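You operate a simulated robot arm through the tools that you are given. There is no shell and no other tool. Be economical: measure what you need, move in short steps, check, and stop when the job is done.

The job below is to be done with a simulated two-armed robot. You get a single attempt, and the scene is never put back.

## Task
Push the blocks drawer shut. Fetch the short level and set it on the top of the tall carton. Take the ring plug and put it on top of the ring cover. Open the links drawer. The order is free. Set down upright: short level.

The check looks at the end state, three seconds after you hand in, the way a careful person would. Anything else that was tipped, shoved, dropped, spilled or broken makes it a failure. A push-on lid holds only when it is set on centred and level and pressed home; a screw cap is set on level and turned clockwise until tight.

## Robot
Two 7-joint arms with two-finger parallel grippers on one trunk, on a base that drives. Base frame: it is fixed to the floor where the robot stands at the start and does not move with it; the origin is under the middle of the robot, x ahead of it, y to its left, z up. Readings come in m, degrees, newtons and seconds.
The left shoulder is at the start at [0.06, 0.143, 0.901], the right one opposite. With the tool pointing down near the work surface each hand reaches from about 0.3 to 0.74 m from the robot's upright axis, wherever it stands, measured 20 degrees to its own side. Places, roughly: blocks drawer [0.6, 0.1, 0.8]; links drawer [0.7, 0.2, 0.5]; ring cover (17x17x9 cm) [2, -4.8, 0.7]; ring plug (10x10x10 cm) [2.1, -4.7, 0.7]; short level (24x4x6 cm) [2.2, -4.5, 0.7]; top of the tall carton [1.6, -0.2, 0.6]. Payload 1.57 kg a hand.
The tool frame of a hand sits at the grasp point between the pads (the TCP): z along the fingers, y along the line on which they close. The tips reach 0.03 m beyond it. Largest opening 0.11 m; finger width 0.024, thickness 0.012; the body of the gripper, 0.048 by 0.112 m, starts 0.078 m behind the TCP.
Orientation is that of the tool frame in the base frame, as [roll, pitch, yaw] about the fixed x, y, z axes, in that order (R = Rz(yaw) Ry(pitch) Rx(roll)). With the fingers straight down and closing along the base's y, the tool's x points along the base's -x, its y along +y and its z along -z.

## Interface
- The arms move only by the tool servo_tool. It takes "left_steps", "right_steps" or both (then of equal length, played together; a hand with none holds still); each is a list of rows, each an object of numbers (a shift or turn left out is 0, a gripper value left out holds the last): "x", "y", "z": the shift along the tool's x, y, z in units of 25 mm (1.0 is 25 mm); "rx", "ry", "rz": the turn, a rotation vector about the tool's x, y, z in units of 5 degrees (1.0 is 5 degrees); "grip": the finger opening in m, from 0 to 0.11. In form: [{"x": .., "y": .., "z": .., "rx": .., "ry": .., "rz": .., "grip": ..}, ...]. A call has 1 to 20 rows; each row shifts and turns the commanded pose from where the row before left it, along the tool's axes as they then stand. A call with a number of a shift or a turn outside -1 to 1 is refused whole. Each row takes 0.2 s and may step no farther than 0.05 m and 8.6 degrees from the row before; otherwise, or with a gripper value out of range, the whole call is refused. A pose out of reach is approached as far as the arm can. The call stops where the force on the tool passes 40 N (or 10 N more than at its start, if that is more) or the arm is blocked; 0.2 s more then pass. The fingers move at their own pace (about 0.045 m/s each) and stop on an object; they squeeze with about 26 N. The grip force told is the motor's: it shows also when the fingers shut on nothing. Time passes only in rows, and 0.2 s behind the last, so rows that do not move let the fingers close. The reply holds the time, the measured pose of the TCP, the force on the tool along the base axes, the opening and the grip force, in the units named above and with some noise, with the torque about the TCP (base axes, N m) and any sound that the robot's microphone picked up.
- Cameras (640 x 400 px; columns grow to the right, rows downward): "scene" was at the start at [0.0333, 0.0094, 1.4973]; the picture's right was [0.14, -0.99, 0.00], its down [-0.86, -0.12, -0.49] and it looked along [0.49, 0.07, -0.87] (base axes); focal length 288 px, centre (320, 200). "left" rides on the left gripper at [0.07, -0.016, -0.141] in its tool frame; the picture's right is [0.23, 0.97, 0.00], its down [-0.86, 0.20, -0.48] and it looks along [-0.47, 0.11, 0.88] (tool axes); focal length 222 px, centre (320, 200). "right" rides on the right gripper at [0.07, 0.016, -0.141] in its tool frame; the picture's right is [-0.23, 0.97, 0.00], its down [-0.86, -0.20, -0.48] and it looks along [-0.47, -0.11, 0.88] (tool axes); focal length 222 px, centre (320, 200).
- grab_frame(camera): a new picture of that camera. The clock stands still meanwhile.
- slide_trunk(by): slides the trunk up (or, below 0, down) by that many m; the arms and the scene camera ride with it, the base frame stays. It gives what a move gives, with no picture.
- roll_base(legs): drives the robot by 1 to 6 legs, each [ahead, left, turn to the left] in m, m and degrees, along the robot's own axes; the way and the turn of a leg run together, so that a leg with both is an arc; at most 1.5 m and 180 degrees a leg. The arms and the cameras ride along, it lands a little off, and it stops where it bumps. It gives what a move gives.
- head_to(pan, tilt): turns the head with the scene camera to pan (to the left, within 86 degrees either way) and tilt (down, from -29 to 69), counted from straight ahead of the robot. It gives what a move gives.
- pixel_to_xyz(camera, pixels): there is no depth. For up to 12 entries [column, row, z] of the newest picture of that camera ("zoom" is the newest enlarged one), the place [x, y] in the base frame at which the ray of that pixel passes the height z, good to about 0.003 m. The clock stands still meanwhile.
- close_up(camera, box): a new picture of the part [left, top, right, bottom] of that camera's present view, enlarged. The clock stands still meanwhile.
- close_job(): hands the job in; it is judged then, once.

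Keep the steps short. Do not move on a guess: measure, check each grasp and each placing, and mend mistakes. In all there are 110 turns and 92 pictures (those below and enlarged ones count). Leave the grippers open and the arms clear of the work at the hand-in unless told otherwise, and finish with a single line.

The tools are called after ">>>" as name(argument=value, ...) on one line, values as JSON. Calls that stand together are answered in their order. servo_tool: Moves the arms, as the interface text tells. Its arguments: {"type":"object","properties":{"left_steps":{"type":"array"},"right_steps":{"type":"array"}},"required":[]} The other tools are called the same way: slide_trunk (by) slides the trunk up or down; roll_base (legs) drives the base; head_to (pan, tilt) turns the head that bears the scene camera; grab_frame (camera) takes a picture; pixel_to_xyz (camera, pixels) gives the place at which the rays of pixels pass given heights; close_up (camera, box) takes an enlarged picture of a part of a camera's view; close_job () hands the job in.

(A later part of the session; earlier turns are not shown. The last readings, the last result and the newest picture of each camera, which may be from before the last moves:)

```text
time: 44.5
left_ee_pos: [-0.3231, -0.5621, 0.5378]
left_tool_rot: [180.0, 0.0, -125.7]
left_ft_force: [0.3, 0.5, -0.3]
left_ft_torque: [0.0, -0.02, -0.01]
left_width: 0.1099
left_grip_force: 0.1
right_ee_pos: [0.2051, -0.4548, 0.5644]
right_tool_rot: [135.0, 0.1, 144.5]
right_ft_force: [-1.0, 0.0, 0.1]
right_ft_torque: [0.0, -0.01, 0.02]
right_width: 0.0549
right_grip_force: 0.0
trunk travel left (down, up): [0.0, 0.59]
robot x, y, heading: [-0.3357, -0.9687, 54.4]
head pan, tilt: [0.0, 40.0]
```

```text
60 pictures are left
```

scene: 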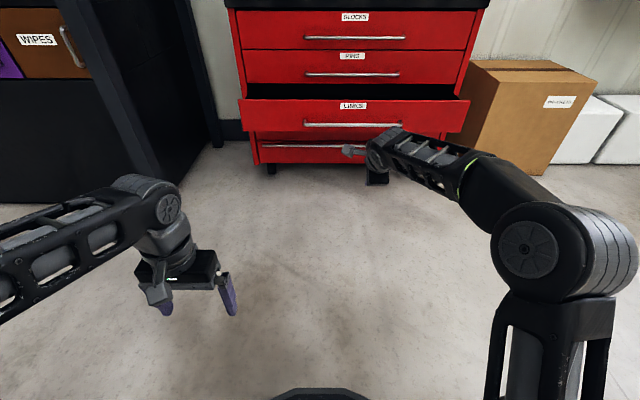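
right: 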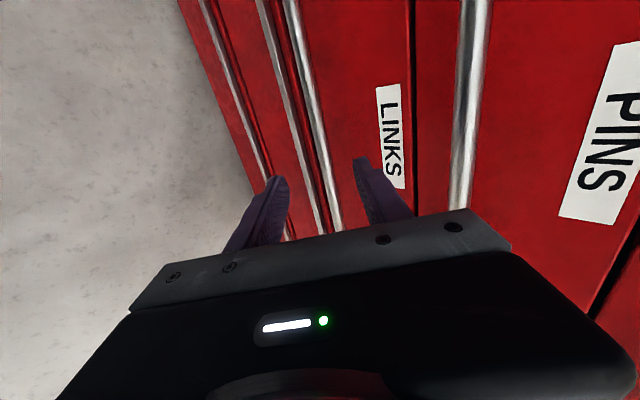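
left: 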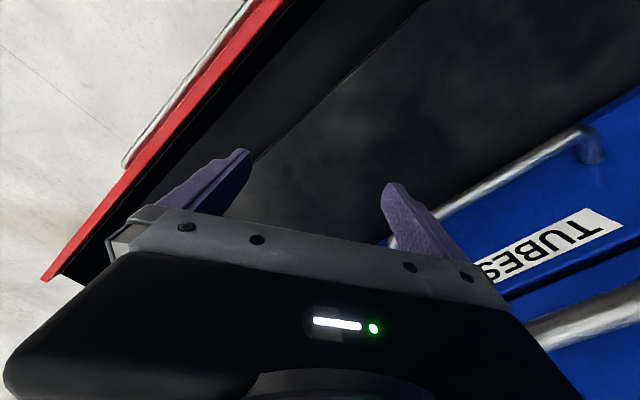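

The drawer stays open. I raise the trunk, set the right hand back to pointing down, then turn toward the far bench.

>>> slide_trunk(by=0.4)

>>> servo_tool(right_steps=[{"rx": 1, "grip": 0.11}, {"rx": 1}, {"rx": 1}, {"rx": 1}, {"rx": 1}, {"rx": 1}, {"rx": 1}, {"rx": 1}, {"rx": 1}])

>>> servo_tool(right_steps=[{"rz": -1}, {"rz": -1}, {"rz": -1}, {"rz": -1}, {"rz": -1}, {"rz": -1}, {"rz": -1}, {"rz": -1}, {"rz": -1}, {"rz": -1}, {"rz": -1}, {"rz": -1}, {"rz": -1}, {"rz": -1}, {"rz": -1}, {"rz": -1}, {"rz": -1}, {"rz": -1}])

>>> roll_base(legs=[[0, 0, -111]])

>>> head_to(pan=0, tilt=15)

>>> grab_frame(camera="scene")

```text
time: 48.3
left_ee_pos: [-0.3219, -0.5624, 0.9378]
left_tool_rot: [-179.9, 0.0, -125.7]
left_ft_force: [0.1, -0.3, 1.2]
left_ft_torque: [0.0, 0.0, 0.01]
left_width: 0.1101
left_grip_force: 0.1
right_ee_pos: [0.2046, -0.4548, 0.9633]
right_tool_rot: [135.0, 0.2, 144.6]
right_ft_force: [-0.1, 0.8, -0.3]
right_ft_torque: [0.01, -0.01, -0.01]
right_width: 0.0551
right_grip_force: 0.1
trunk travel left (down, up): [-0.4, 0.19]
robot x, y, heading: [-0.3407, -0.9713, 54.5]
head pan, tilt: [0.0, 40.0]
```

```text
time: 50.3
left_ee_pos: [-0.3224, -0.562, 0.9369]
left_tool_rot: [-180.0, 0.0, -125.8]
left_ft_force: [-0.2, -1.2, 0.4]
left_ft_torque: [0.02, 0.03, -0.01]
left_width: 0.11
left_grip_force: 0.0
right_ee_pos: [0.1656, -0.4807, 0.9571]
right_tool_rot: [167.3, 0.2, 144.6]
right_ft_force: [-0.1, -0.2, -1.1]
right_ft_torque: [0.01, -0.01, -0.04]
right_width: 0.1102
right_grip_force: 0.0
right hand out of reach, approached as far as the arm can: row 6, 7, 8, 9
trunk travel left (down, up): [-0.4, 0.19]
robot x, y, heading: [-0.3372, -0.9656, 54.2]
head pan, tilt: [0.0, 40.0]
```

```text
time: 54.1
left_ee_pos: [-0.324, -0.5615, 0.9367]
left_tool_rot: [179.9, 0.0, -125.7]
left_ft_force: [-0.4, 0.2, 0.6]
left_ft_torque: [0.0, -0.03, 0.0]
left_width: 0.1099
left_grip_force: 0.1
right_ee_pos: [0.1655, -0.4783, 0.9549]
right_tool_rot: [-179.9, 12.8, -125.4]
right_ft_force: [0.1, -0.2, -0.4]
right_ft_torque: [0.0, -0.03, 0.01]
right_width: 0.1097
right_grip_force: 0.0
trunk travel left (down, up): [-0.4, 0.19]
robot x, y, heading: [-0.3369, -0.9672, 54.4]
head pan, tilt: [0.0, 40.0]
```

```text
time: 59.1
left_ee_pos: [0.0438, -1.1127, 0.938]
left_tool_rot: [-180.0, 0.0, 125.5]
left_ft_force: [-0.1, -0.9, 0.0]
left_ft_torque: [0.01, -0.02, 0.02]
left_width: 0.1101
left_grip_force: 0.1
right_ee_pos: [-0.0358, -1.6003, 0.9543]
right_tool_rot: [-179.9, 12.6, 125.7]
right_ft_force: [0.9, 0.7, 0.4]
right_ft_torque: [0.01, 0.0, -0.03]
right_width: 0.11
right_grip_force: 0.0
trunk travel left (down, up): [-0.4, 0.19]
robot x, y, heading: [-0.3367, -0.9696, -54.6]
head pan, tilt: [0.0, 40.0]
```

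```text
time: 60.0
left_ee_pos: [0.0435, -1.1132, 0.9375]
left_tool_rot: [-180.0, 0.0, 125.5]
left_ft_force: [-0.1, -0.3, -0.2]
left_ft_torque: [0.04, 0.03, 0.02]
left_width: 0.1101
left_grip_force: 0.0
right_ee_pos: [-0.0354, -1.5988, 0.9556]
right_tool_rot: [-179.9, 12.7, 125.6]
right_ft_force: [-0.6, -0.1, 0.9]
right_ft_torque: [0.02, -0.03, 0.0]
right_width: 0.11
right_grip_force: 0.0
trunk travel left (down, up): [-0.4, 0.19]
robot x, y, heading: [-0.3385, -0.9683, -54.4]
head pan, tilt: [0.0, 15.0]
```

```text
59 pictures are left
```

scene: 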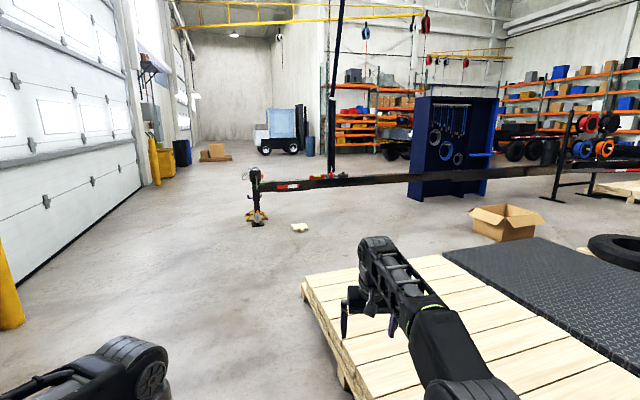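

The target direction is straight ahead: a long dark surface with red items around (330,178). Enlarge it.

>>> close_up(camera="scene", box=[230, 110, 430, 240])

>>> pixel_to_xyz(camera="scene", pixels=[[255, 185, 0.7], [405, 175, 0.7], [560, 168, 0.7], [255, 225, 0], [330, 175, 0.7], [305, 285, 0.15], [350, 390, 0.15], [450, 250, 0.15], [300, 230, 0.0], [545, 198, 0]])

```text
3.08 times, centred on (330, 175) of scene
```

zoom: 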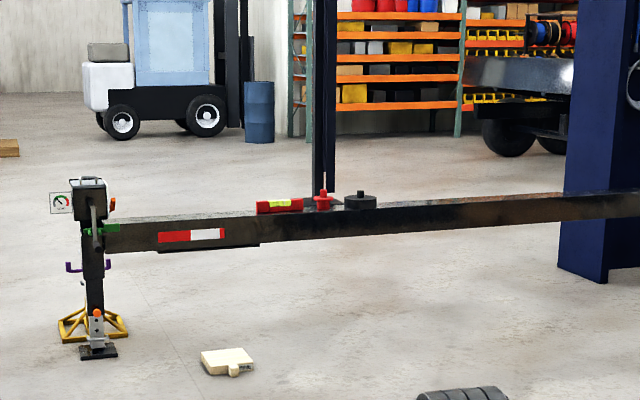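

```text
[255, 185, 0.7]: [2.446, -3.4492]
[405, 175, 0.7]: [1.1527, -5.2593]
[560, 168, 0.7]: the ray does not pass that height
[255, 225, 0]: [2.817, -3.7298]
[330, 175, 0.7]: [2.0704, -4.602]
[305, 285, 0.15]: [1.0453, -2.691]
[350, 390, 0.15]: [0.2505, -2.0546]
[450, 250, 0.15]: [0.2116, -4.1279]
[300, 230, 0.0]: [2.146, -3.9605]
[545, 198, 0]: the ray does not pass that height
```

The items sit on a long beam. A pallet corner is at (1.05,-2.69), so I pass it on its east side: first to about (1.6,-2.2), then look again.

>>> roll_base(legs=[[0, 0, 22], [1.15, 0, 0], [1.15, 0, 0], [0, 0, -45]])

>>> head_to(pan=0, tilt=28)

>>> grab_frame(camera="scene")

```text
time: 74.5
left_ee_pos: [1.8759, -2.5114, 0.9364]
left_tool_rot: [-180.0, 0.1, 100.8]
left_ft_force: [-0.2, 0.0, -0.5]
left_ft_torque: [0.01, 0.01, -0.01]
left_width: 0.1102
left_grip_force: 0.2
right_ee_pos: [1.6026, -2.9215, 0.955]
right_tool_rot: [-179.9, 12.7, 101.2]
right_ft_force: [0.3, 0.2, 0.2]
right_ft_torque: [-0.01, 0.03, -0.01]
right_width: 0.1098
right_grip_force: 0.1
trunk travel left (down, up): [-0.4, 0.19]
robot x, y, heading: [1.592, -2.2211, -79.1]
head pan, tilt: [0.0, 15.0]
```

```text
time: 75.3
left_ee_pos: [1.8771, -2.5114, 0.9376]
left_tool_rot: [-180.0, -0.1, 100.8]
left_ft_force: [0.4, -0.1, 0.1]
left_ft_torque: [-0.04, 0.0, 0.02]
left_width: 0.1099
left_grip_force: 0.0
right_ee_pos: [1.601, -2.9213, 0.9553]
right_tool_rot: [-179.9, 12.7, 101.1]
right_ft_force: [-0.2, 0.4, -1.0]
right_ft_torque: [0.0, 0.01, 0.0]
right_width: 0.1099
right_grip_force: 0.1
trunk travel left (down, up): [-0.4, 0.19]
robot x, y, heading: [1.5918, -2.2227, -79.4]
head pan, tilt: [0.0, 28.0]
```

```text
57 pictures are left
```

scene: 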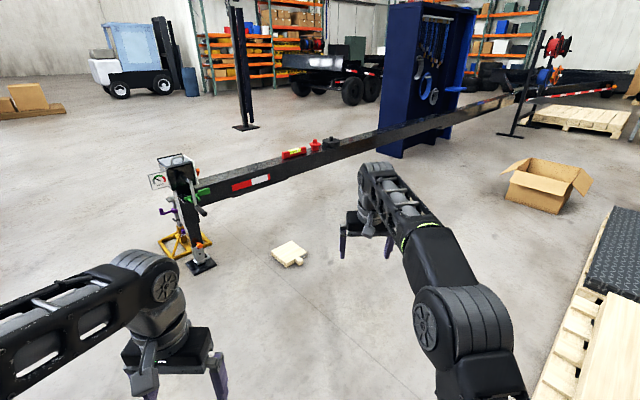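

Items: level (293,153), plug (315,144), cover (332,142). Locate the beam's edges and the floor objects.

>>> pixel_to_xyz(camera="scene", pixels=[[293, 155, 0.68], [315, 147, 0.68], [332, 145, 0.68], [230, 178, 0.66], [400, 130, 0.66], [180, 170, 0.7], [288, 253, 0.0], [205, 268, 0.0], [540, 200, 0], [395, 155, 0]])

>>> close_up(camera="scene", box=[220, 100, 420, 220])

```text
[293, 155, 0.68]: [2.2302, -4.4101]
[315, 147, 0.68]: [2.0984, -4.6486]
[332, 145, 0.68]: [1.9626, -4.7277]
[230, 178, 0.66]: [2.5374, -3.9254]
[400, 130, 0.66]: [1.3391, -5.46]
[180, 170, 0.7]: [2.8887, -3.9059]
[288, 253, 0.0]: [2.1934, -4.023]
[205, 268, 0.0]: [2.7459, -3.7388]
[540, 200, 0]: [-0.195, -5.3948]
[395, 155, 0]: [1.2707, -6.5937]
```

```text
3.20 times, centred on (320, 160) of scene
```

zoom: 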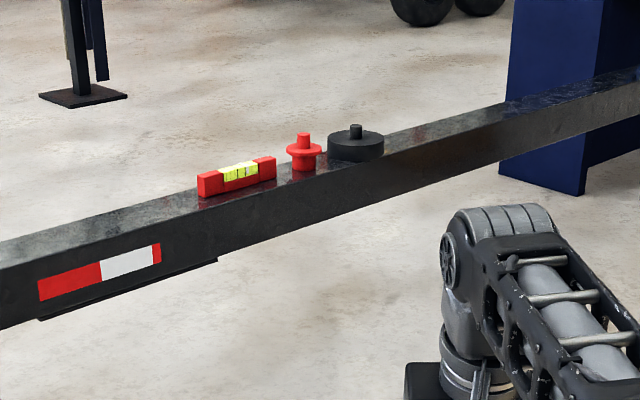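

The beam runs at about 232 deg, so I face it with heading -38. I drive in two legs to (1.55,-4.1), staying clear of the pallet and the beige part at (2.19,-4.02), then turn.

>>> roll_base(legs=[[0.7, 0.03, 0], [1.14, -0.42, 0], [0, 0, 41.2]])

>>> head_to(pan=0, tilt=45)

>>> grab_frame(camera="scene")

```text
time: 86.7
left_ee_pos: [1.9674, -4.1227, 0.9377]
left_tool_rot: [-180.0, 0.0, 141.7]
left_ft_force: [-0.9, 0.8, -0.9]
left_ft_torque: [-0.01, -0.03, 0.0]
left_width: 0.11
left_grip_force: 0.0
right_ee_pos: [2.0271, -4.6133, 0.9539]
right_tool_rot: [-179.9, 12.6, 141.9]
right_ft_force: [-0.1, 0.3, -0.4]
right_ft_torque: [-0.02, -0.02, 0.01]
right_width: 0.1102
right_grip_force: 0.0
trunk travel left (down, up): [-0.4, 0.19]
robot x, y, heading: [1.5638, -4.0937, -38.0]
head pan, tilt: [0.0, 28.0]
```

```text
time: 87.5
left_ee_pos: [1.9681, -4.1225, 0.9384]
left_tool_rot: [180.0, -0.1, 141.7]
left_ft_force: [0.8, 0.2, 0.3]
left_ft_torque: [0.01, -0.01, 0.0]
left_width: 0.1101
left_grip_force: 0.1
right_ee_pos: [2.0275, -4.6133, 0.9554]
right_tool_rot: [-179.9, 12.7, 141.9]
right_ft_force: [-0.3, 0.7, -0.1]
right_ft_torque: [-0.02, -0.04, 0.03]
right_width: 0.1099
right_grip_force: 0.1
trunk travel left (down, up): [-0.4, 0.19]
robot x, y, heading: [1.5611, -4.0904, -38.4]
head pan, tilt: [0.0, 45.0]
```

```text
55 pictures are left
```

scene: 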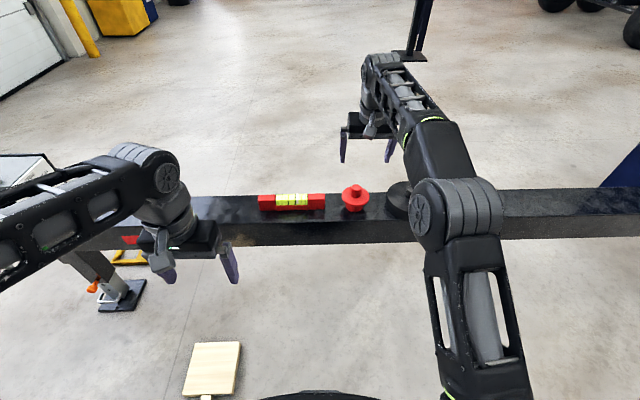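

Squarely in front of the beam now. Enlarge the items and measure them.

>>> close_up(camera="scene", box=[240, 160, 440, 260])

>>> pixel_to_xyz(camera="scene", pixels=[[261, 209, 0.67], [324, 209, 0.67], [355, 210, 0.67], [250, 223, 0.67], [400, 218, 0.67], [355, 188, 0.76]])

>>> grab_frame(camera="right")

>>> grab_frame(camera="left")

```text
3.20 times, centred on (340, 210) of scene
```

zoom: 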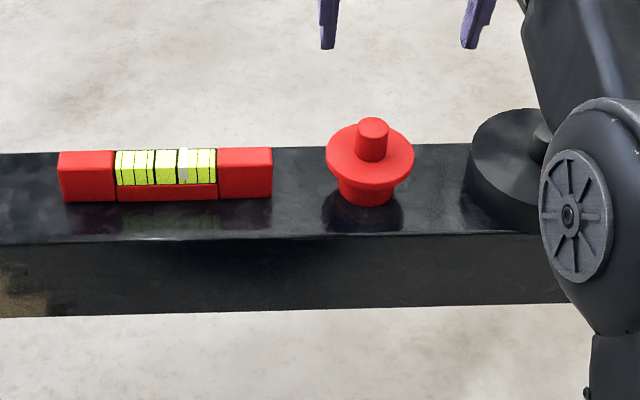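

```text
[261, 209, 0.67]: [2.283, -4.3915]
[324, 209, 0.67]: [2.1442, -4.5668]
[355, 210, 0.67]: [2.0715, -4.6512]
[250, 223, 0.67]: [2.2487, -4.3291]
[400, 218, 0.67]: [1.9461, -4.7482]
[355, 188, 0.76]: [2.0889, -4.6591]
```

```text
53 pictures are left
```

right: 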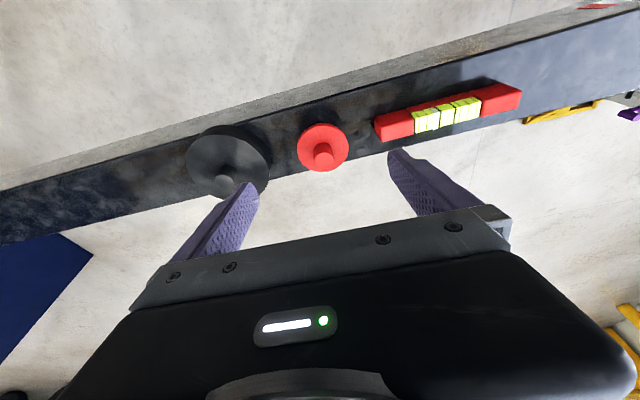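

```text
52 pictures are left
```

left: 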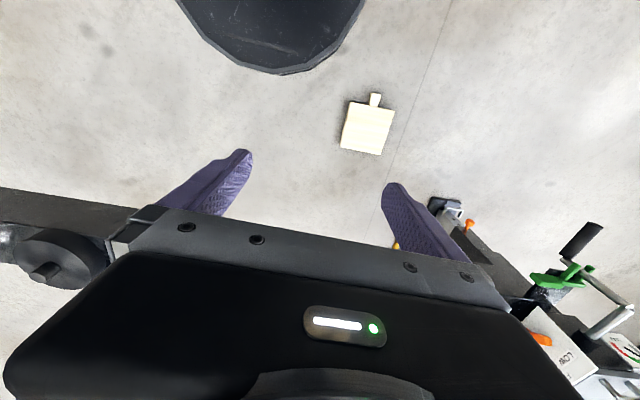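

Plug is about 0.75 m ahead, 0.13 right; level is 0.76 m ahead, 0.10 left of centre. I drive 0.23 m ahead, level the right hand and turn the left hand 90 deg so it closes across the level.

>>> servo_tool(right_steps=[{"ry": 0.85, "x": 1, "z": -0.5}, {"ry": 0.85, "x": 1, "z": -0.5}, {"ry": 0.85, "x": 1}, {"x": 1}, {"x": 1}, {"x": 1}, {"x": 1}, {"x": 1}, {}, {}, {}, {}, {}, {}, {}, {}, {}, {}], left_steps=[{"rz": 1}, {"rz": 1}, {"rz": 1}, {"rz": 1}, {"rz": 1}, {"rz": 1}, {"rz": 1}, {"rz": 1}, {"rz": 1}, {"rz": 1}, {"rz": 1}, {"rz": 1}, {"rz": 1}, {"rz": 1}, {"rz": 1}, {"rz": 1}, {"rz": 1}, {"rz": 1}])

>>> roll_base(legs=[[0.23, 0, 0]])

>>> head_to(pan=0, tilt=55)

>>> grab_frame(camera="scene")

>>> grab_frame(camera="left")

>>> grab_frame(camera="right")

```text
time: 91.3
left_ee_pos: [1.9683, -4.1215, 0.9373]
left_tool_rot: [-179.9, -0.1, 51.6]
left_ft_force: [0.9, 0.2, 0.2]
left_ft_torque: [0.01, -0.03, 0.02]
left_width: 0.1101
left_grip_force: 0.1
right_ee_pos: [1.9255, -4.5326, 0.9282]
right_tool_rot: [-179.8, 11.4, 141.9]
right_ft_force: [0.1, -0.3, 0.5]
right_ft_torque: [0.01, 0.03, 0.01]
right_width: 0.1098
right_grip_force: 0.1
right hand out of reach, approached as far as the arm can: row 1, 2, 3
trunk travel left (down, up): [-0.4, 0.19]
robot x, y, heading: [1.5631, -4.0916, -38.3]
head pan, tilt: [0.0, 45.0]
```

```text
time: 93.0
left_ee_pos: [2.1479, -4.2651, 0.9377]
left_tool_rot: [179.9, 0.0, 51.5]
left_ft_force: [-0.4, -0.1, 0.4]
left_ft_torque: [-0.01, 0.01, 0.04]
left_width: 0.1101
left_grip_force: 0.1
right_ee_pos: [2.1047, -4.6757, 0.9287]
right_tool_rot: [-179.9, 11.4, 141.8]
right_ft_force: [0.6, 0.0, 0.7]
right_ft_torque: [0.06, 0.01, 0.0]
right_width: 0.11
right_grip_force: 0.1
trunk travel left (down, up): [-0.4, 0.19]
robot x, y, heading: [1.7424, -4.2315, -38.2]
head pan, tilt: [0.0, 45.0]
```

```text
time: 93.8
left_ee_pos: [2.1473, -4.2641, 0.937]
left_tool_rot: [-179.9, -0.1, 51.7]
left_ft_force: [-0.1, 0.4, -0.1]
left_ft_torque: [0.0, 0.02, 0.01]
left_width: 0.11
left_grip_force: 0.1
right_ee_pos: [2.1045, -4.6752, 0.9288]
right_tool_rot: [-180.0, 11.4, 141.8]
right_ft_force: [-0.2, 0.6, 0.8]
right_ft_torque: [0.02, 0.0, 0.0]
right_width: 0.1099
right_grip_force: 0.0
trunk travel left (down, up): [-0.4, 0.19]
robot x, y, heading: [1.7393, -4.2326, -38.4]
head pan, tilt: [0.0, 55.0]
```

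```text
51 pictures are left
```

scene: 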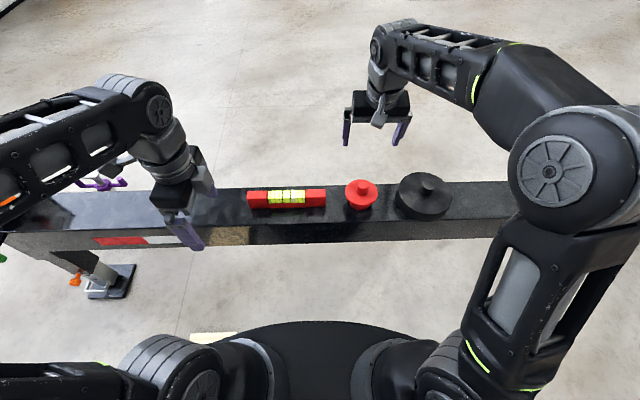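

```text
50 pictures are left
```

left: 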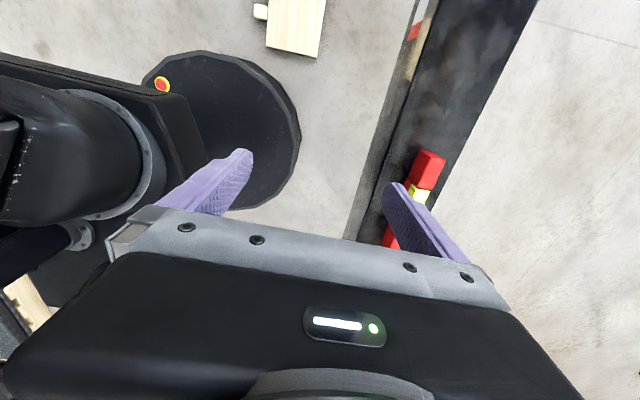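

```text
49 pictures are left
```

right: 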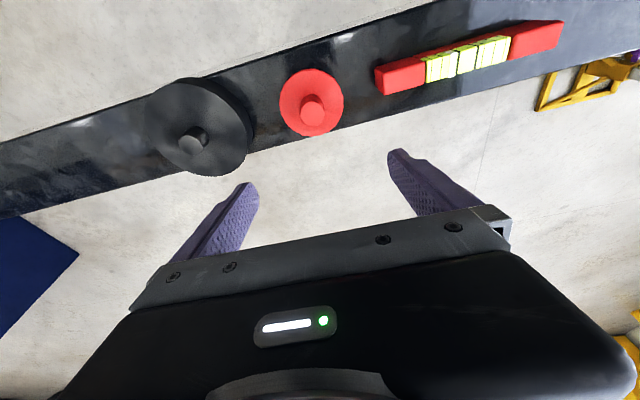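

Triangulate heights: plug knob top (scene (361,186), right cam (313,104)), cover knob top (scene (427,181), right cam (193,138)), and level ends.

>>> close_up(camera="scene", box=[230, 150, 470, 270])

>>> close_up(camera="right", box=[130, 10, 450, 210])

>>> pixel_to_xyz(camera="scene", pixels=[[361, 186, 0.72], [361, 186, 0.76], [361, 186, 0.8], [427, 181, 0.7], [427, 181, 0.74], [427, 181, 0.78], [249, 209, 0.64], [249, 209, 0.68], [325, 208, 0.64], [325, 208, 0.68]])

>>> pixel_to_xyz(camera="right", pixels=[[313, 105, 0.72], [313, 105, 0.76], [313, 105, 0.8], [193, 138, 0.7], [193, 138, 0.74], [193, 138, 0.78]])

```text
2.67 times, centred on (350, 210) of scene
```

zoom: 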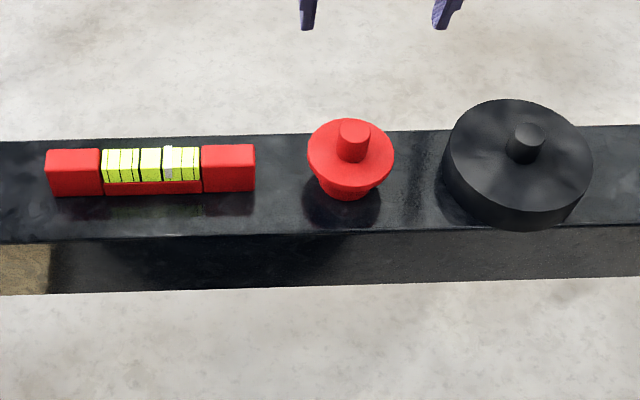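

```text
2.00 times, centred on (290, 110) of right
```

zoom: 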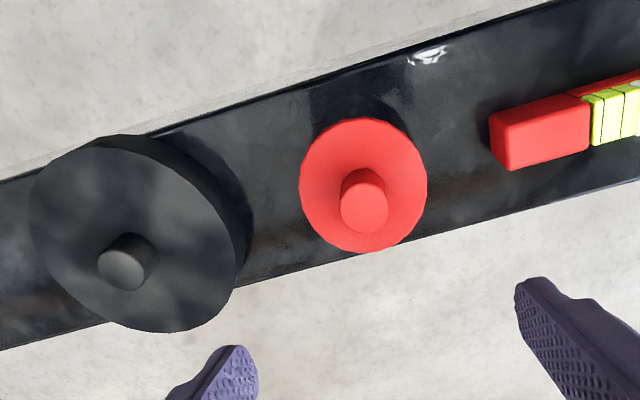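

```text
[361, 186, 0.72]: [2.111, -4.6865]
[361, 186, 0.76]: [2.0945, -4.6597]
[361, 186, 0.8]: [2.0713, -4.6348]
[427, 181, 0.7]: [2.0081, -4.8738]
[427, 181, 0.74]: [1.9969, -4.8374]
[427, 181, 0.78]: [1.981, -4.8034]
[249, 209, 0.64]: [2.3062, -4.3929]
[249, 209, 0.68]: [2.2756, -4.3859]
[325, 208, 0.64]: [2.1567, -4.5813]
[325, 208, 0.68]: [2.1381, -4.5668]
```

```text
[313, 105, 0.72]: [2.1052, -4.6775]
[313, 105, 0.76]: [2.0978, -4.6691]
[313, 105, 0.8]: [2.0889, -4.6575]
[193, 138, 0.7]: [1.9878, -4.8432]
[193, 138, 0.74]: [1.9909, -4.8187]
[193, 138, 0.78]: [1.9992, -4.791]
```

Refine with better pixels: plug knob-top centre scene (362.7,183), right (312.5,114); cover knob-top scene (428.7,184), right (192,144).

>>> pixel_to_xyz(camera="scene", pixels=[[362.7, 183, 0.74], [362.7, 183, 0.76], [362.7, 183, 0.78], [428.7, 184, 0.72], [428.7, 184, 0.74], [428.7, 184, 0.76], [363, 195, 0.7], [363, 195, 0.74]])

>>> pixel_to_xyz(camera="right", pixels=[[312.5, 114, 0.74], [312.5, 114, 0.76], [312.5, 114, 0.78], [192, 144, 0.72], [192, 144, 0.74], [192, 144, 0.76], [311.5, 102, 0.7], [311.5, 102, 0.74], [383, 80, 0.7], [384, 95, 0.66]])

```text
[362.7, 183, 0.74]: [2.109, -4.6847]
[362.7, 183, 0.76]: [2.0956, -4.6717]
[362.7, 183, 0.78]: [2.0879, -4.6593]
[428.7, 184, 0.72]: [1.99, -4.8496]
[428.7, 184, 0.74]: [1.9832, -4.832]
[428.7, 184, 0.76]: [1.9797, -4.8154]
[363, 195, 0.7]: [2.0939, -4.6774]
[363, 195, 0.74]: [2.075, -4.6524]
```

```text
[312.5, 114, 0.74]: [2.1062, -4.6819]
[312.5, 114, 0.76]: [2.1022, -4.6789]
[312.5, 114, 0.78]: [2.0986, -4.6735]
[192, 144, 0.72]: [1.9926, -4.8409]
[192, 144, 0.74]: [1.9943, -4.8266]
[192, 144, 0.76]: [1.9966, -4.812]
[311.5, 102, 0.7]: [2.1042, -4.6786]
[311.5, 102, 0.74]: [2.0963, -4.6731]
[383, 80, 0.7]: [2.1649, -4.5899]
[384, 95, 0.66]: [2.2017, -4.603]
```

Beam top is z≈0.647; the level measures 0.238 m long at that height, which agrees. Its centre is (2.243,-4.498). I move the left hand above it, TCP z 0.80.

>>> servo_tool(left_steps=[{"y": 0.98, "x": -0.549, "z": 0.2, "grip": 0.08}, {"y": 0.98, "x": -0.549, "z": 0.2}, {"y": 0.98, "x": -0.549, "z": 0.5}, {"y": 0.98, "x": -0.549, "z": 0.6}, {"y": 0.98, "x": -0.549, "z": 0.8}, {"y": 0.98, "x": -0.549, "z": 0.8}, {"y": 0.98, "x": -0.549, "z": 0.8}, {"y": 0.98, "x": -0.549, "z": 0.8}, {"y": 0.98, "x": -0.549, "z": 0.78}])

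>>> grab_frame(camera="left")

>>> grab_frame(camera="scene")

```text
time: 95.8
left_ee_pos: [2.2448, -4.4986, 0.799]
left_tool_rot: [180.0, 0.1, 51.8]
left_ft_force: [0.3, 0.5, -0.2]
left_ft_torque: [0.0, 0.0, -0.01]
left_width: 0.08
left_grip_force: 0.0
right_ee_pos: [2.1042, -4.6762, 0.9292]
right_tool_rot: [-179.8, 11.5, 141.9]
right_ft_force: [-0.5, -0.5, -0.9]
right_ft_torque: [0.03, -0.03, 0.01]
right_width: 0.11
right_grip_force: 0.1
trunk travel left (down, up): [-0.4, 0.19]
robot x, y, heading: [1.7436, -4.2314, -38.5]
head pan, tilt: [0.0, 55.0]
```

```text
46 pictures are left
```

left: 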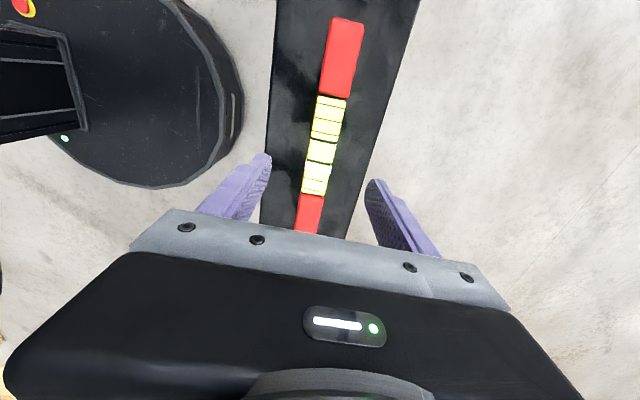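

```text
45 pictures are left
```

scene: 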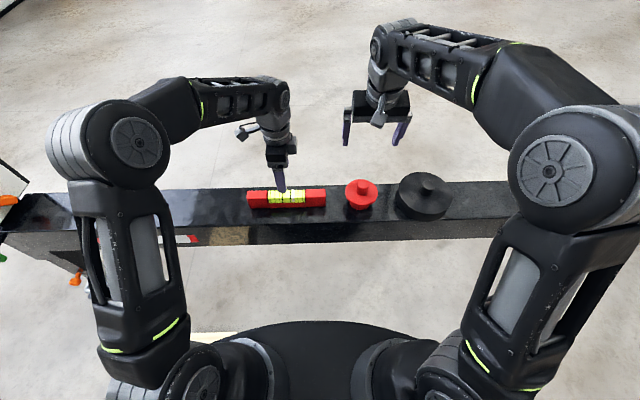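

The level is between the fingers. Check its axis with the left camera at z 0.705 (its top).

>>> pixel_to_xyz(camera="left", pixels=[[347, 20, 0.705], [308, 225, 0.705], [322, 145, 0.705], [332, 98, 0.705], [315, 195, 0.705]])

```text
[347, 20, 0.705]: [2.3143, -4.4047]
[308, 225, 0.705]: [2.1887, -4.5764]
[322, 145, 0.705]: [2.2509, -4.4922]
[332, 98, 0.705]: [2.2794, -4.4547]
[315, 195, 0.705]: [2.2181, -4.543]
```

Aligned within a few mm. Lower to z 0.685 and close.

>>> servo_tool(left_steps=[{"z": 0.8}, {"z": 0.8}, {"z": 0.8}, {"z": 0.8}, {"z": 0.7}, {"z": 0.66}, {"grip": 0.0}, {}, {}, {}, {}])

>>> grab_frame(camera="left")

```text
time: 98.2
left_ee_pos: [2.2446, -4.4992, 0.6857]
left_tool_rot: [-179.9, 0.1, 51.6]
left_ft_force: [0.1, 0.1, -0.1]
left_ft_torque: [0.01, 0.02, 0.11]
left_width: 0.032
left_grip_force: 25.8
right_ee_pos: [2.1039, -4.675, 0.9283]
right_tool_rot: [-179.8, 11.3, 141.8]
right_ft_force: [-0.2, 0.3, -0.9]
right_ft_torque: [0.01, 0.01, -0.01]
right_width: 0.1098
right_grip_force: 0.0
trunk travel left (down, up): [-0.4, 0.19]
robot x, y, heading: [1.7397, -4.2323, -38.3]
head pan, tilt: [0.0, 55.0]
```

```text
44 pictures are left
```

left: 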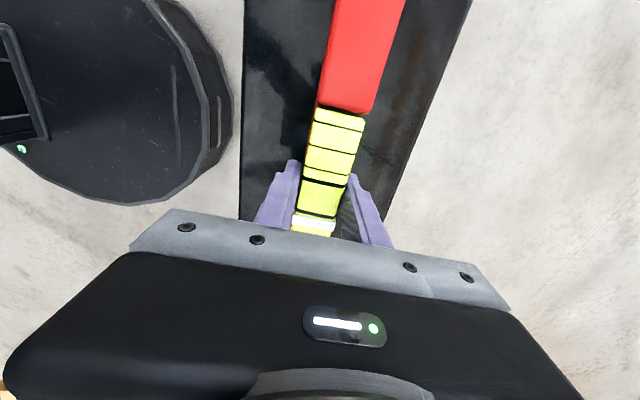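

Gripped (0.032 m, 26 N). Lift the level 0.2 m and draw it back; at the same time straighten the right hand to vertical above the plug.

>>> servo_tool(left_steps=[{"z": -0.6}, {"z": -1}, {"z": -1}, {"z": -1}, {"z": -1}, {"z": -1}, {"z": -1}, {"z": -1}, {"y": -0.8}, {"y": -0.8}, {"y": -0.8}, {"y": -0.8}], right_steps=[{}, {}, {}, {}, {}, {}, {"ry": 0.8}, {"ry": 0.8}, {"ry": 0.68}, {}, {}, {}])

>>> grab_frame(camera="right")

>>> grab_frame(camera="scene")

```text
time: 100.8
left_ee_pos: [2.1806, -4.4476, 0.8778]
left_tool_rot: [180.0, 0.0, 51.5]
left_ft_force: [-0.1, -0.3, -3.3]
left_ft_torque: [-0.02, -0.05, -0.01]
left_width: 0.0318
left_grip_force: 26.2
right_ee_pos: [2.1042, -4.6753, 0.9293]
right_tool_rot: [180.0, 0.0, 141.8]
right_ft_force: [-0.6, -0.6, -0.9]
right_ft_torque: [0.01, -0.02, -0.01]
right_width: 0.1099
right_grip_force: 0.1
trunk travel left (down, up): [-0.4, 0.19]
robot x, y, heading: [1.7404, -4.2331, -38.3]
head pan, tilt: [0.0, 55.0]
```

```text
43 pictures are left
```

right: 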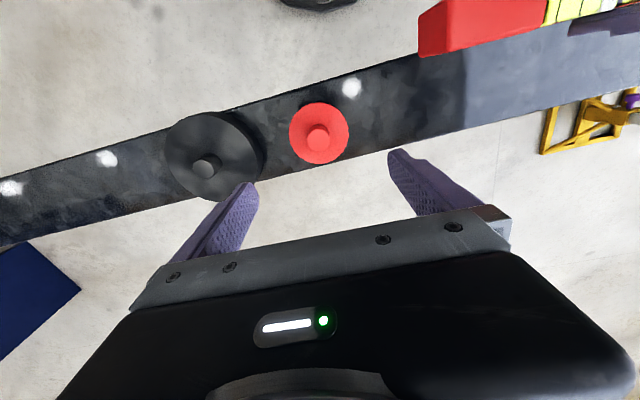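

```text
42 pictures are left
```

scene: 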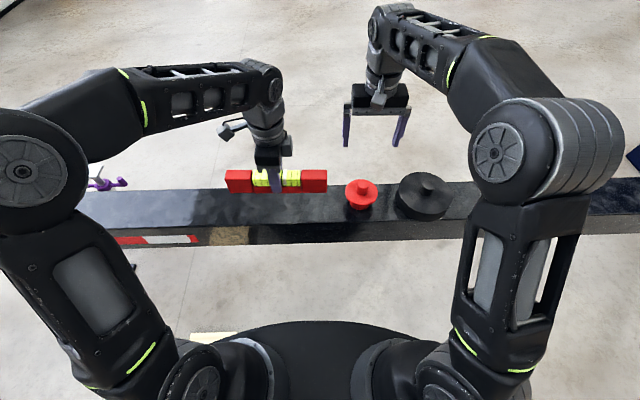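

The level is held level. Now re-measure the plug and cover knobs from the right camera in its vertical pose.

>>> close_up(camera="right", box=[130, 60, 450, 260])

>>> pixel_to_xyz(camera="zoom", pixels=[[380, 158, 0.745], [378, 147, 0.71], [160, 212, 0.735], [165, 195, 0.71]])

```text
2.00 times, centred on (290, 160) of right
```

zoom: 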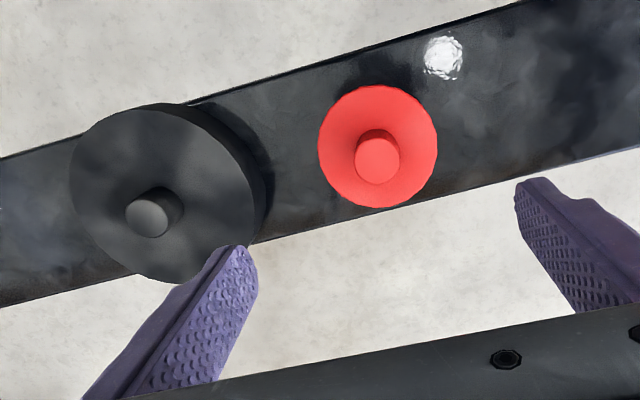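

```text
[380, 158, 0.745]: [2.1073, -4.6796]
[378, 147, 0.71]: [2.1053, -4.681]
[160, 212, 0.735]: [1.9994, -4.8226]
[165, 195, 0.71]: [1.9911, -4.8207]
```

Compute the cover's centre from disc top (157,195) and knob top (148,217), and the plug's from knob (378,162).

>>> pixel_to_xyz(camera="zoom", pixels=[[148, 217, 0.735], [157, 195, 0.7], [157, 195, 0.71], [378, 162, 0.747], [378, 147, 0.7]])

>>> close_up(camera="scene", box=[330, 150, 470, 240])

```text
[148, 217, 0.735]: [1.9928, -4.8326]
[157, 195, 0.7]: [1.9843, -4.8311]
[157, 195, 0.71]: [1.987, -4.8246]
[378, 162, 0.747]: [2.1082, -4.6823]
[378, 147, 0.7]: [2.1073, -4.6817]
```

```text
4.44 times, centred on (400, 195) of scene
```

zoom: 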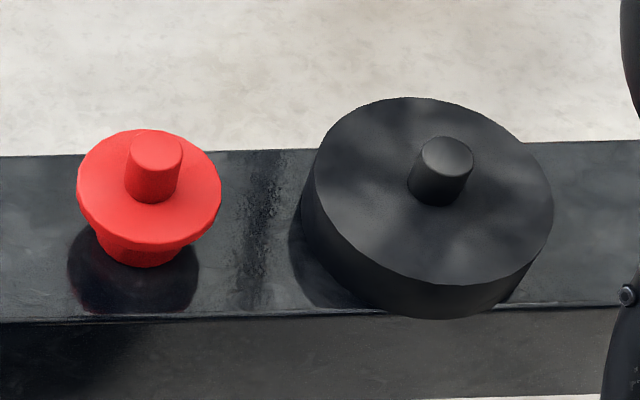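

>>> pixel_to_xyz(camera="zoom", pixels=[[447, 157, 0.735], [447, 157, 0.74], [434, 191, 0.695], [434, 191, 0.7], [155, 152, 0.745], [155, 152, 0.75], [149, 183, 0.7], [149, 183, 0.71]])

```text
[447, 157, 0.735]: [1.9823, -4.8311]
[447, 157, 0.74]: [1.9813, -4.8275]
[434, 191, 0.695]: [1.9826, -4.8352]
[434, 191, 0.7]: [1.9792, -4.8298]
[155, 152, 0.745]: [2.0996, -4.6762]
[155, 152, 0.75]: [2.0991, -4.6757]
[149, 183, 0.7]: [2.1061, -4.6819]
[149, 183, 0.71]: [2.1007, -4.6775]
```

Relative offset cover minus plug ≈ (-0.1165,-0.1525), consistent from both cameras. I lower the right hand over the plug's knob to TCP z 0.745.

>>> servo_tool(right_steps=[{"grip": 0.075, "y": -0.15, "x": -0.12}, {"z": 0.9}, {"z": 0.9}, {"z": 0.9}, {"z": 0.9}, {"z": 0.9}, {"z": 0.9}, {"z": 0.9}, {"z": 0.6}, {"z": 0.46}])

>>> grab_frame(camera="right")

>>> close_up(camera="scene", box=[290, 130, 470, 240])

```text
time: 103.0
left_ee_pos: [2.1807, -4.4482, 0.8759]
left_tool_rot: [-180.0, 0.0, 51.6]
left_ft_force: [0.0, 0.0, -3.5]
left_ft_torque: [-0.03, -0.02, 0.0]
left_width: 0.0319
left_grip_force: 26.7
right_ee_pos: [2.1037, -4.6798, 0.7442]
right_tool_rot: [-179.9, 0.0, 141.8]
right_ft_force: [0.5, 0.4, 0.4]
right_ft_torque: [-0.01, 0.0, 0.0]
right_width: 0.0748
right_grip_force: 0.1
trunk travel left (down, up): [-0.4, 0.19]
robot x, y, heading: [1.7422, -4.2269, -38.2]
head pan, tilt: [0.0, 55.0]
```

```text
39 pictures are left
```

right: 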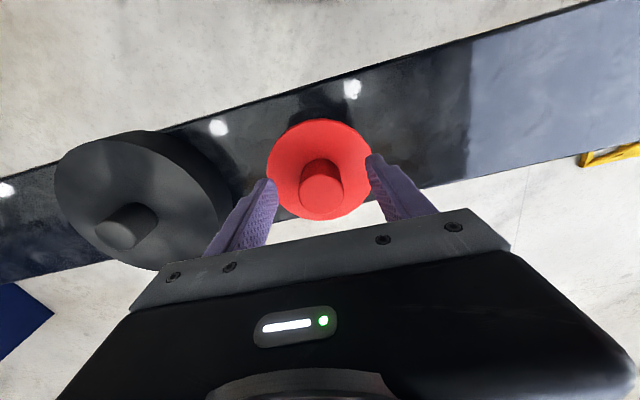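

```text
3.56 times, centred on (380, 185) of scene
```

zoom: 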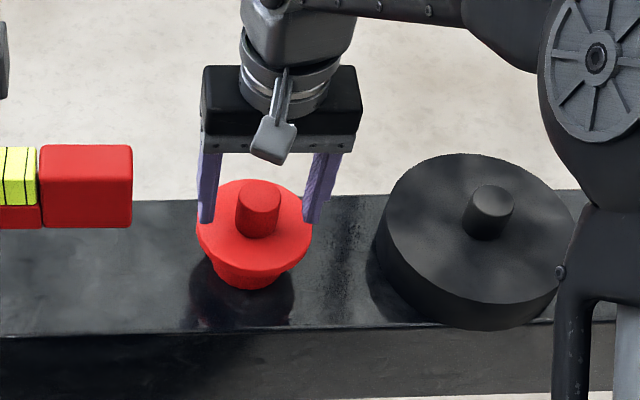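

The fingers straddle the knob, clear of the flange. Close.

>>> servo_tool(right_steps=[{"grip": 0.0}, {}, {}, {}, {}])

>>> close_up(camera="right", box=[200, 80, 440, 230])

```text
time: 104.2
left_ee_pos: [2.1805, -4.4474, 0.8776]
left_tool_rot: [180.0, 0.0, 51.6]
left_ft_force: [0.2, 0.2, -4.3]
left_ft_torque: [-0.03, -0.01, 0.0]
left_width: 0.0321
left_grip_force: 25.8
right_ee_pos: [2.1035, -4.6806, 0.7449]
right_tool_rot: [-179.9, -0.1, 141.9]
right_ft_force: [-2.0, -1.4, 0.7]
right_ft_torque: [-0.06, 0.07, 0.0]
right_width: 0.035
right_grip_force: 26.4
trunk travel left (down, up): [-0.4, 0.19]
robot x, y, heading: [1.7428, -4.2329, -38.4]
head pan, tilt: [0.0, 55.0]
```

```text
2.67 times, centred on (320, 155) of right
```

zoom: 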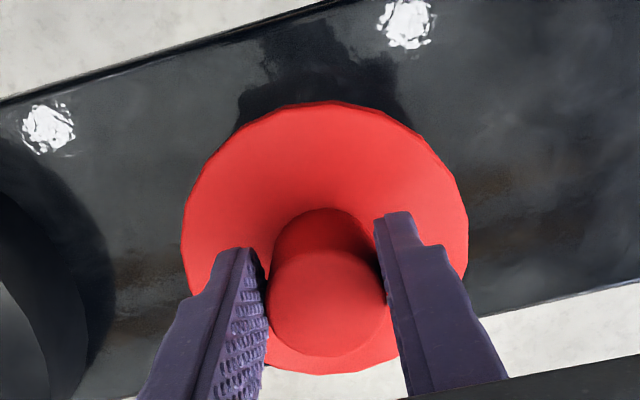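

Gripped at 0.035 m, the knob's full width. Lift 0.14 m and shift 0.192 m right, over the cover.

>>> servo_tool(right_steps=[{"z": -0.5}, {"z": -1}, {"z": -1}, {"z": -1}, {"z": -1}, {"z": -1.0}, {"y": -0.96}, {"y": -0.96}, {"y": -0.96}, {"y": -0.96}, {"y": -0.96}, {"y": -0.96}, {"y": -0.96}, {"y": -0.96, "x": -0.1}, {}])

>>> grab_frame(camera="right")

>>> close_up(camera="scene", box=[320, 100, 520, 240])

>>> grab_frame(camera="left")

```text
time: 107.4
left_ee_pos: [2.181, -4.4492, 0.8767]
left_tool_rot: [-179.9, 0.1, 51.5]
left_ft_force: [0.2, 0.3, -4.0]
left_ft_torque: [0.02, -0.02, 0.0]
left_width: 0.0318
left_grip_force: 26.4
right_ee_pos: [1.9886, -4.832, 0.8816]
right_tool_rot: [-179.8, 0.0, 141.8]
right_ft_force: [0.0, -0.5, -2.8]
right_ft_torque: [0.02, -0.01, 0.0]
right_width: 0.035
right_grip_force: 25.9
trunk travel left (down, up): [-0.4, 0.19]
robot x, y, heading: [1.7435, -4.2313, -38.3]
head pan, tilt: [0.0, 55.0]
```

```text
36 pictures are left
```

right: 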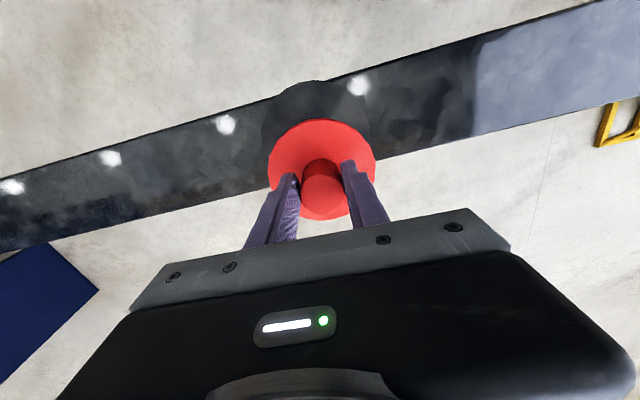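

```text
2.86 times, centred on (420, 170) of scene
```

zoom: 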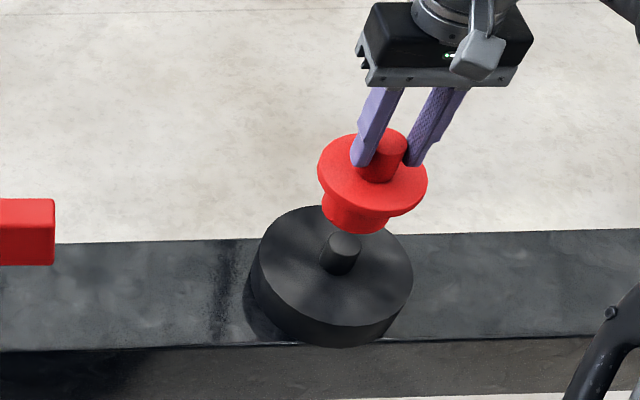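

```text
34 pictures are left
```

left: 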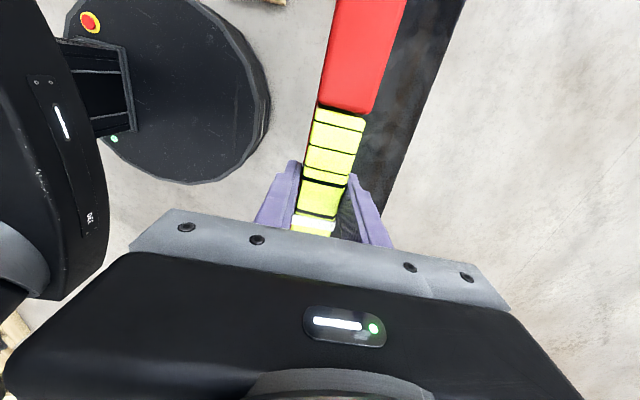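

Check centring from the scene view: plug flange centre (372,174) at z≈0.84, cover knob top (344,240) at z≈0.737.

>>> pixel_to_xyz(camera="zoom", pixels=[[372, 174, 0.837], [372, 174, 0.845], [390, 143, 0.884], [344, 242, 0.735], [344, 242, 0.74], [332, 266, 0.7]])

>>> pixel_to_xyz(camera="right", pixels=[[322, 153, 0.837], [322, 153, 0.845], [324, 196, 0.884]])

```text
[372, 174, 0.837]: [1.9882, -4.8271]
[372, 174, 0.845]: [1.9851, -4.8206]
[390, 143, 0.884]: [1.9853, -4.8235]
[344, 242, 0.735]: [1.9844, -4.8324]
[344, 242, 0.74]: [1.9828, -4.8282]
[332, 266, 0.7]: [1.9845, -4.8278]
```

```text
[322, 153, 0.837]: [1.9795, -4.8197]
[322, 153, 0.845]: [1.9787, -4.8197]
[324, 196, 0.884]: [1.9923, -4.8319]
```

Centred within about 5 mm; I nudge 3 mm and lower 3.2 cm, then look.

>>> servo_tool(right_steps=[{"y": -0.13}, {"z": 0.45}, {"z": 0.45}, {"z": 0.38}])

>>> close_up(camera="scene", box=[350, 120, 490, 230])

>>> close_up(camera="right", box=[200, 60, 440, 230])

```text
time: 108.4
left_ee_pos: [2.1808, -4.4488, 0.8781]
left_tool_rot: [-179.9, 0.0, 51.6]
left_ft_force: [-1.2, -0.8, -3.8]
left_ft_torque: [0.0, -0.04, -0.03]
left_width: 0.0314
left_grip_force: 26.6
right_ee_pos: [1.9878, -4.837, 0.8506]
right_tool_rot: [-180.0, -0.1, 141.8]
right_ft_force: [0.1, 0.0, -3.2]
right_ft_torque: [-0.02, 0.03, 0.0]
right_width: 0.0354
right_grip_force: 26.1
trunk travel left (down, up): [-0.4, 0.19]
robot x, y, heading: [1.7463, -4.2312, -38.5]
head pan, tilt: [0.0, 55.0]
```

```text
3.64 times, centred on (420, 175) of scene
```

zoom: 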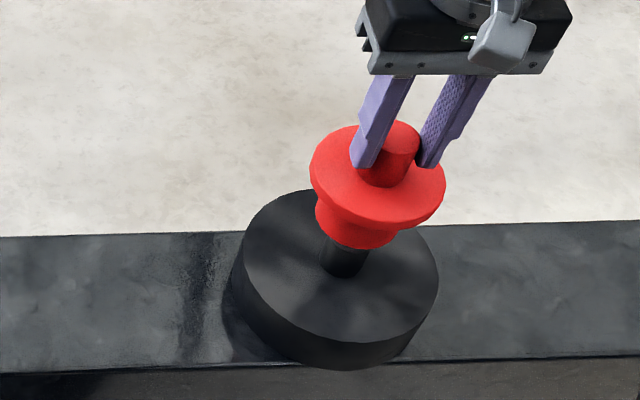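

```text
2.35 times, centred on (320, 145) of right
```

zoom: 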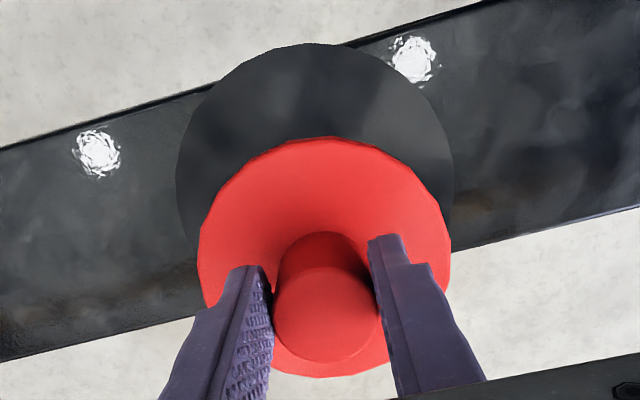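

>>> pixel_to_xyz(camera="zoom", pixels=[[377.5, 176, 0.805], [377.5, 176, 0.812], [399, 138, 0.852], [340, 266, 0.695], [340, 266, 0.7], [340, 266, 0.705], [342, 268, 0.705]])

```text
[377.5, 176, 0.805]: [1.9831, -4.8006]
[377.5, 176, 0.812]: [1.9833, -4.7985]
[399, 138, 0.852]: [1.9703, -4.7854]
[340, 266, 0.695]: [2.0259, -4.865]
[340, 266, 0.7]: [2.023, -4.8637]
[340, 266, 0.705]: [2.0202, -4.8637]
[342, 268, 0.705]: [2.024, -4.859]
```

That zoom was the right camera's. I take its own pixels: flange centre (324,257), cover disc centre about (315,174), and take the scene zoom again after.

>>> pixel_to_xyz(camera="zoom", pixels=[[324, 257, 0.805], [327, 318, 0.852], [315, 174, 0.7], [315, 174, 0.705]])

>>> close_up(camera="scene", box=[350, 120, 490, 230])

>>> pixel_to_xyz(camera="zoom", pixels=[[377.5, 177, 0.805], [377.5, 177, 0.812], [396, 140, 0.852], [340, 266, 0.695], [340, 266, 0.7], [340, 266, 0.705]])

```text
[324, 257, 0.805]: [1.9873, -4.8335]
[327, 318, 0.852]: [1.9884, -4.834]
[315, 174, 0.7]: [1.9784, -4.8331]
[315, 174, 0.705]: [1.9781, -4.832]
```

```text
3.64 times, centred on (420, 175) of scene
```

zoom: 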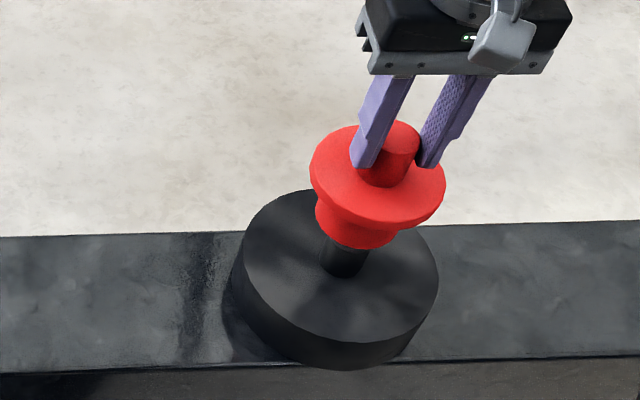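

```text
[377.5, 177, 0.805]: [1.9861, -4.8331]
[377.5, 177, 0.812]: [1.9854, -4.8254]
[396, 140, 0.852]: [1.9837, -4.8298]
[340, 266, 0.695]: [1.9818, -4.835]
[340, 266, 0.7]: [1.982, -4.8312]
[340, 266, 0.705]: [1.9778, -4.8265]
```

Plug is about 4 mm off-centre; I correct (3 mm back, 2 mm right) and lower in fine steps, watching the force.

>>> servo_tool(right_steps=[{"x": 0.13, "y": -0.1}, {"z": 0.2}, {"z": 0.16}, {"z": 0.12}])

>>> servo_tool(right_steps=[{"z": 0.08}, {"z": 0.08}])

```text
time: 109.4
left_ee_pos: [2.181, -4.4481, 0.8763]
left_tool_rot: [-180.0, -0.1, 51.6]
left_ft_force: [0.5, -0.1, -3.9]
left_ft_torque: [-0.03, -0.01, 0.0]
left_width: 0.0315
left_grip_force: 25.8
right_ee_pos: [1.982, -4.835, 0.837]
right_tool_rot: [-179.9, 0.0, 141.8]
right_ft_force: [-0.2, -0.2, -3.2]
right_ft_torque: [0.03, 0.02, 0.01]
right_width: 0.0356
right_grip_force: 26.3
trunk travel left (down, up): [-0.4, 0.19]
robot x, y, heading: [1.7423, -4.2305, -38.2]
head pan, tilt: [0.0, 55.0]
```

```text
time: 110.0
left_ee_pos: [2.1823, -4.4488, 0.8782]
left_tool_rot: [-180.0, 0.0, 51.6]
left_ft_force: [0.4, 0.3, -3.1]
left_ft_torque: [0.0, 0.03, -0.03]
left_width: 0.0318
left_grip_force: 25.7
right_ee_pos: [1.9812, -4.8352, 0.8335]
right_tool_rot: [-179.9, 0.0, 141.8]
right_ft_force: [0.3, 0.2, -3.2]
right_ft_torque: [-0.02, 0.03, -0.03]
right_width: 0.0351
right_grip_force: 25.7
trunk travel left (down, up): [-0.4, 0.19]
robot x, y, heading: [1.7411, -4.2335, -38.3]
head pan, tilt: [0.0, 55.0]
```

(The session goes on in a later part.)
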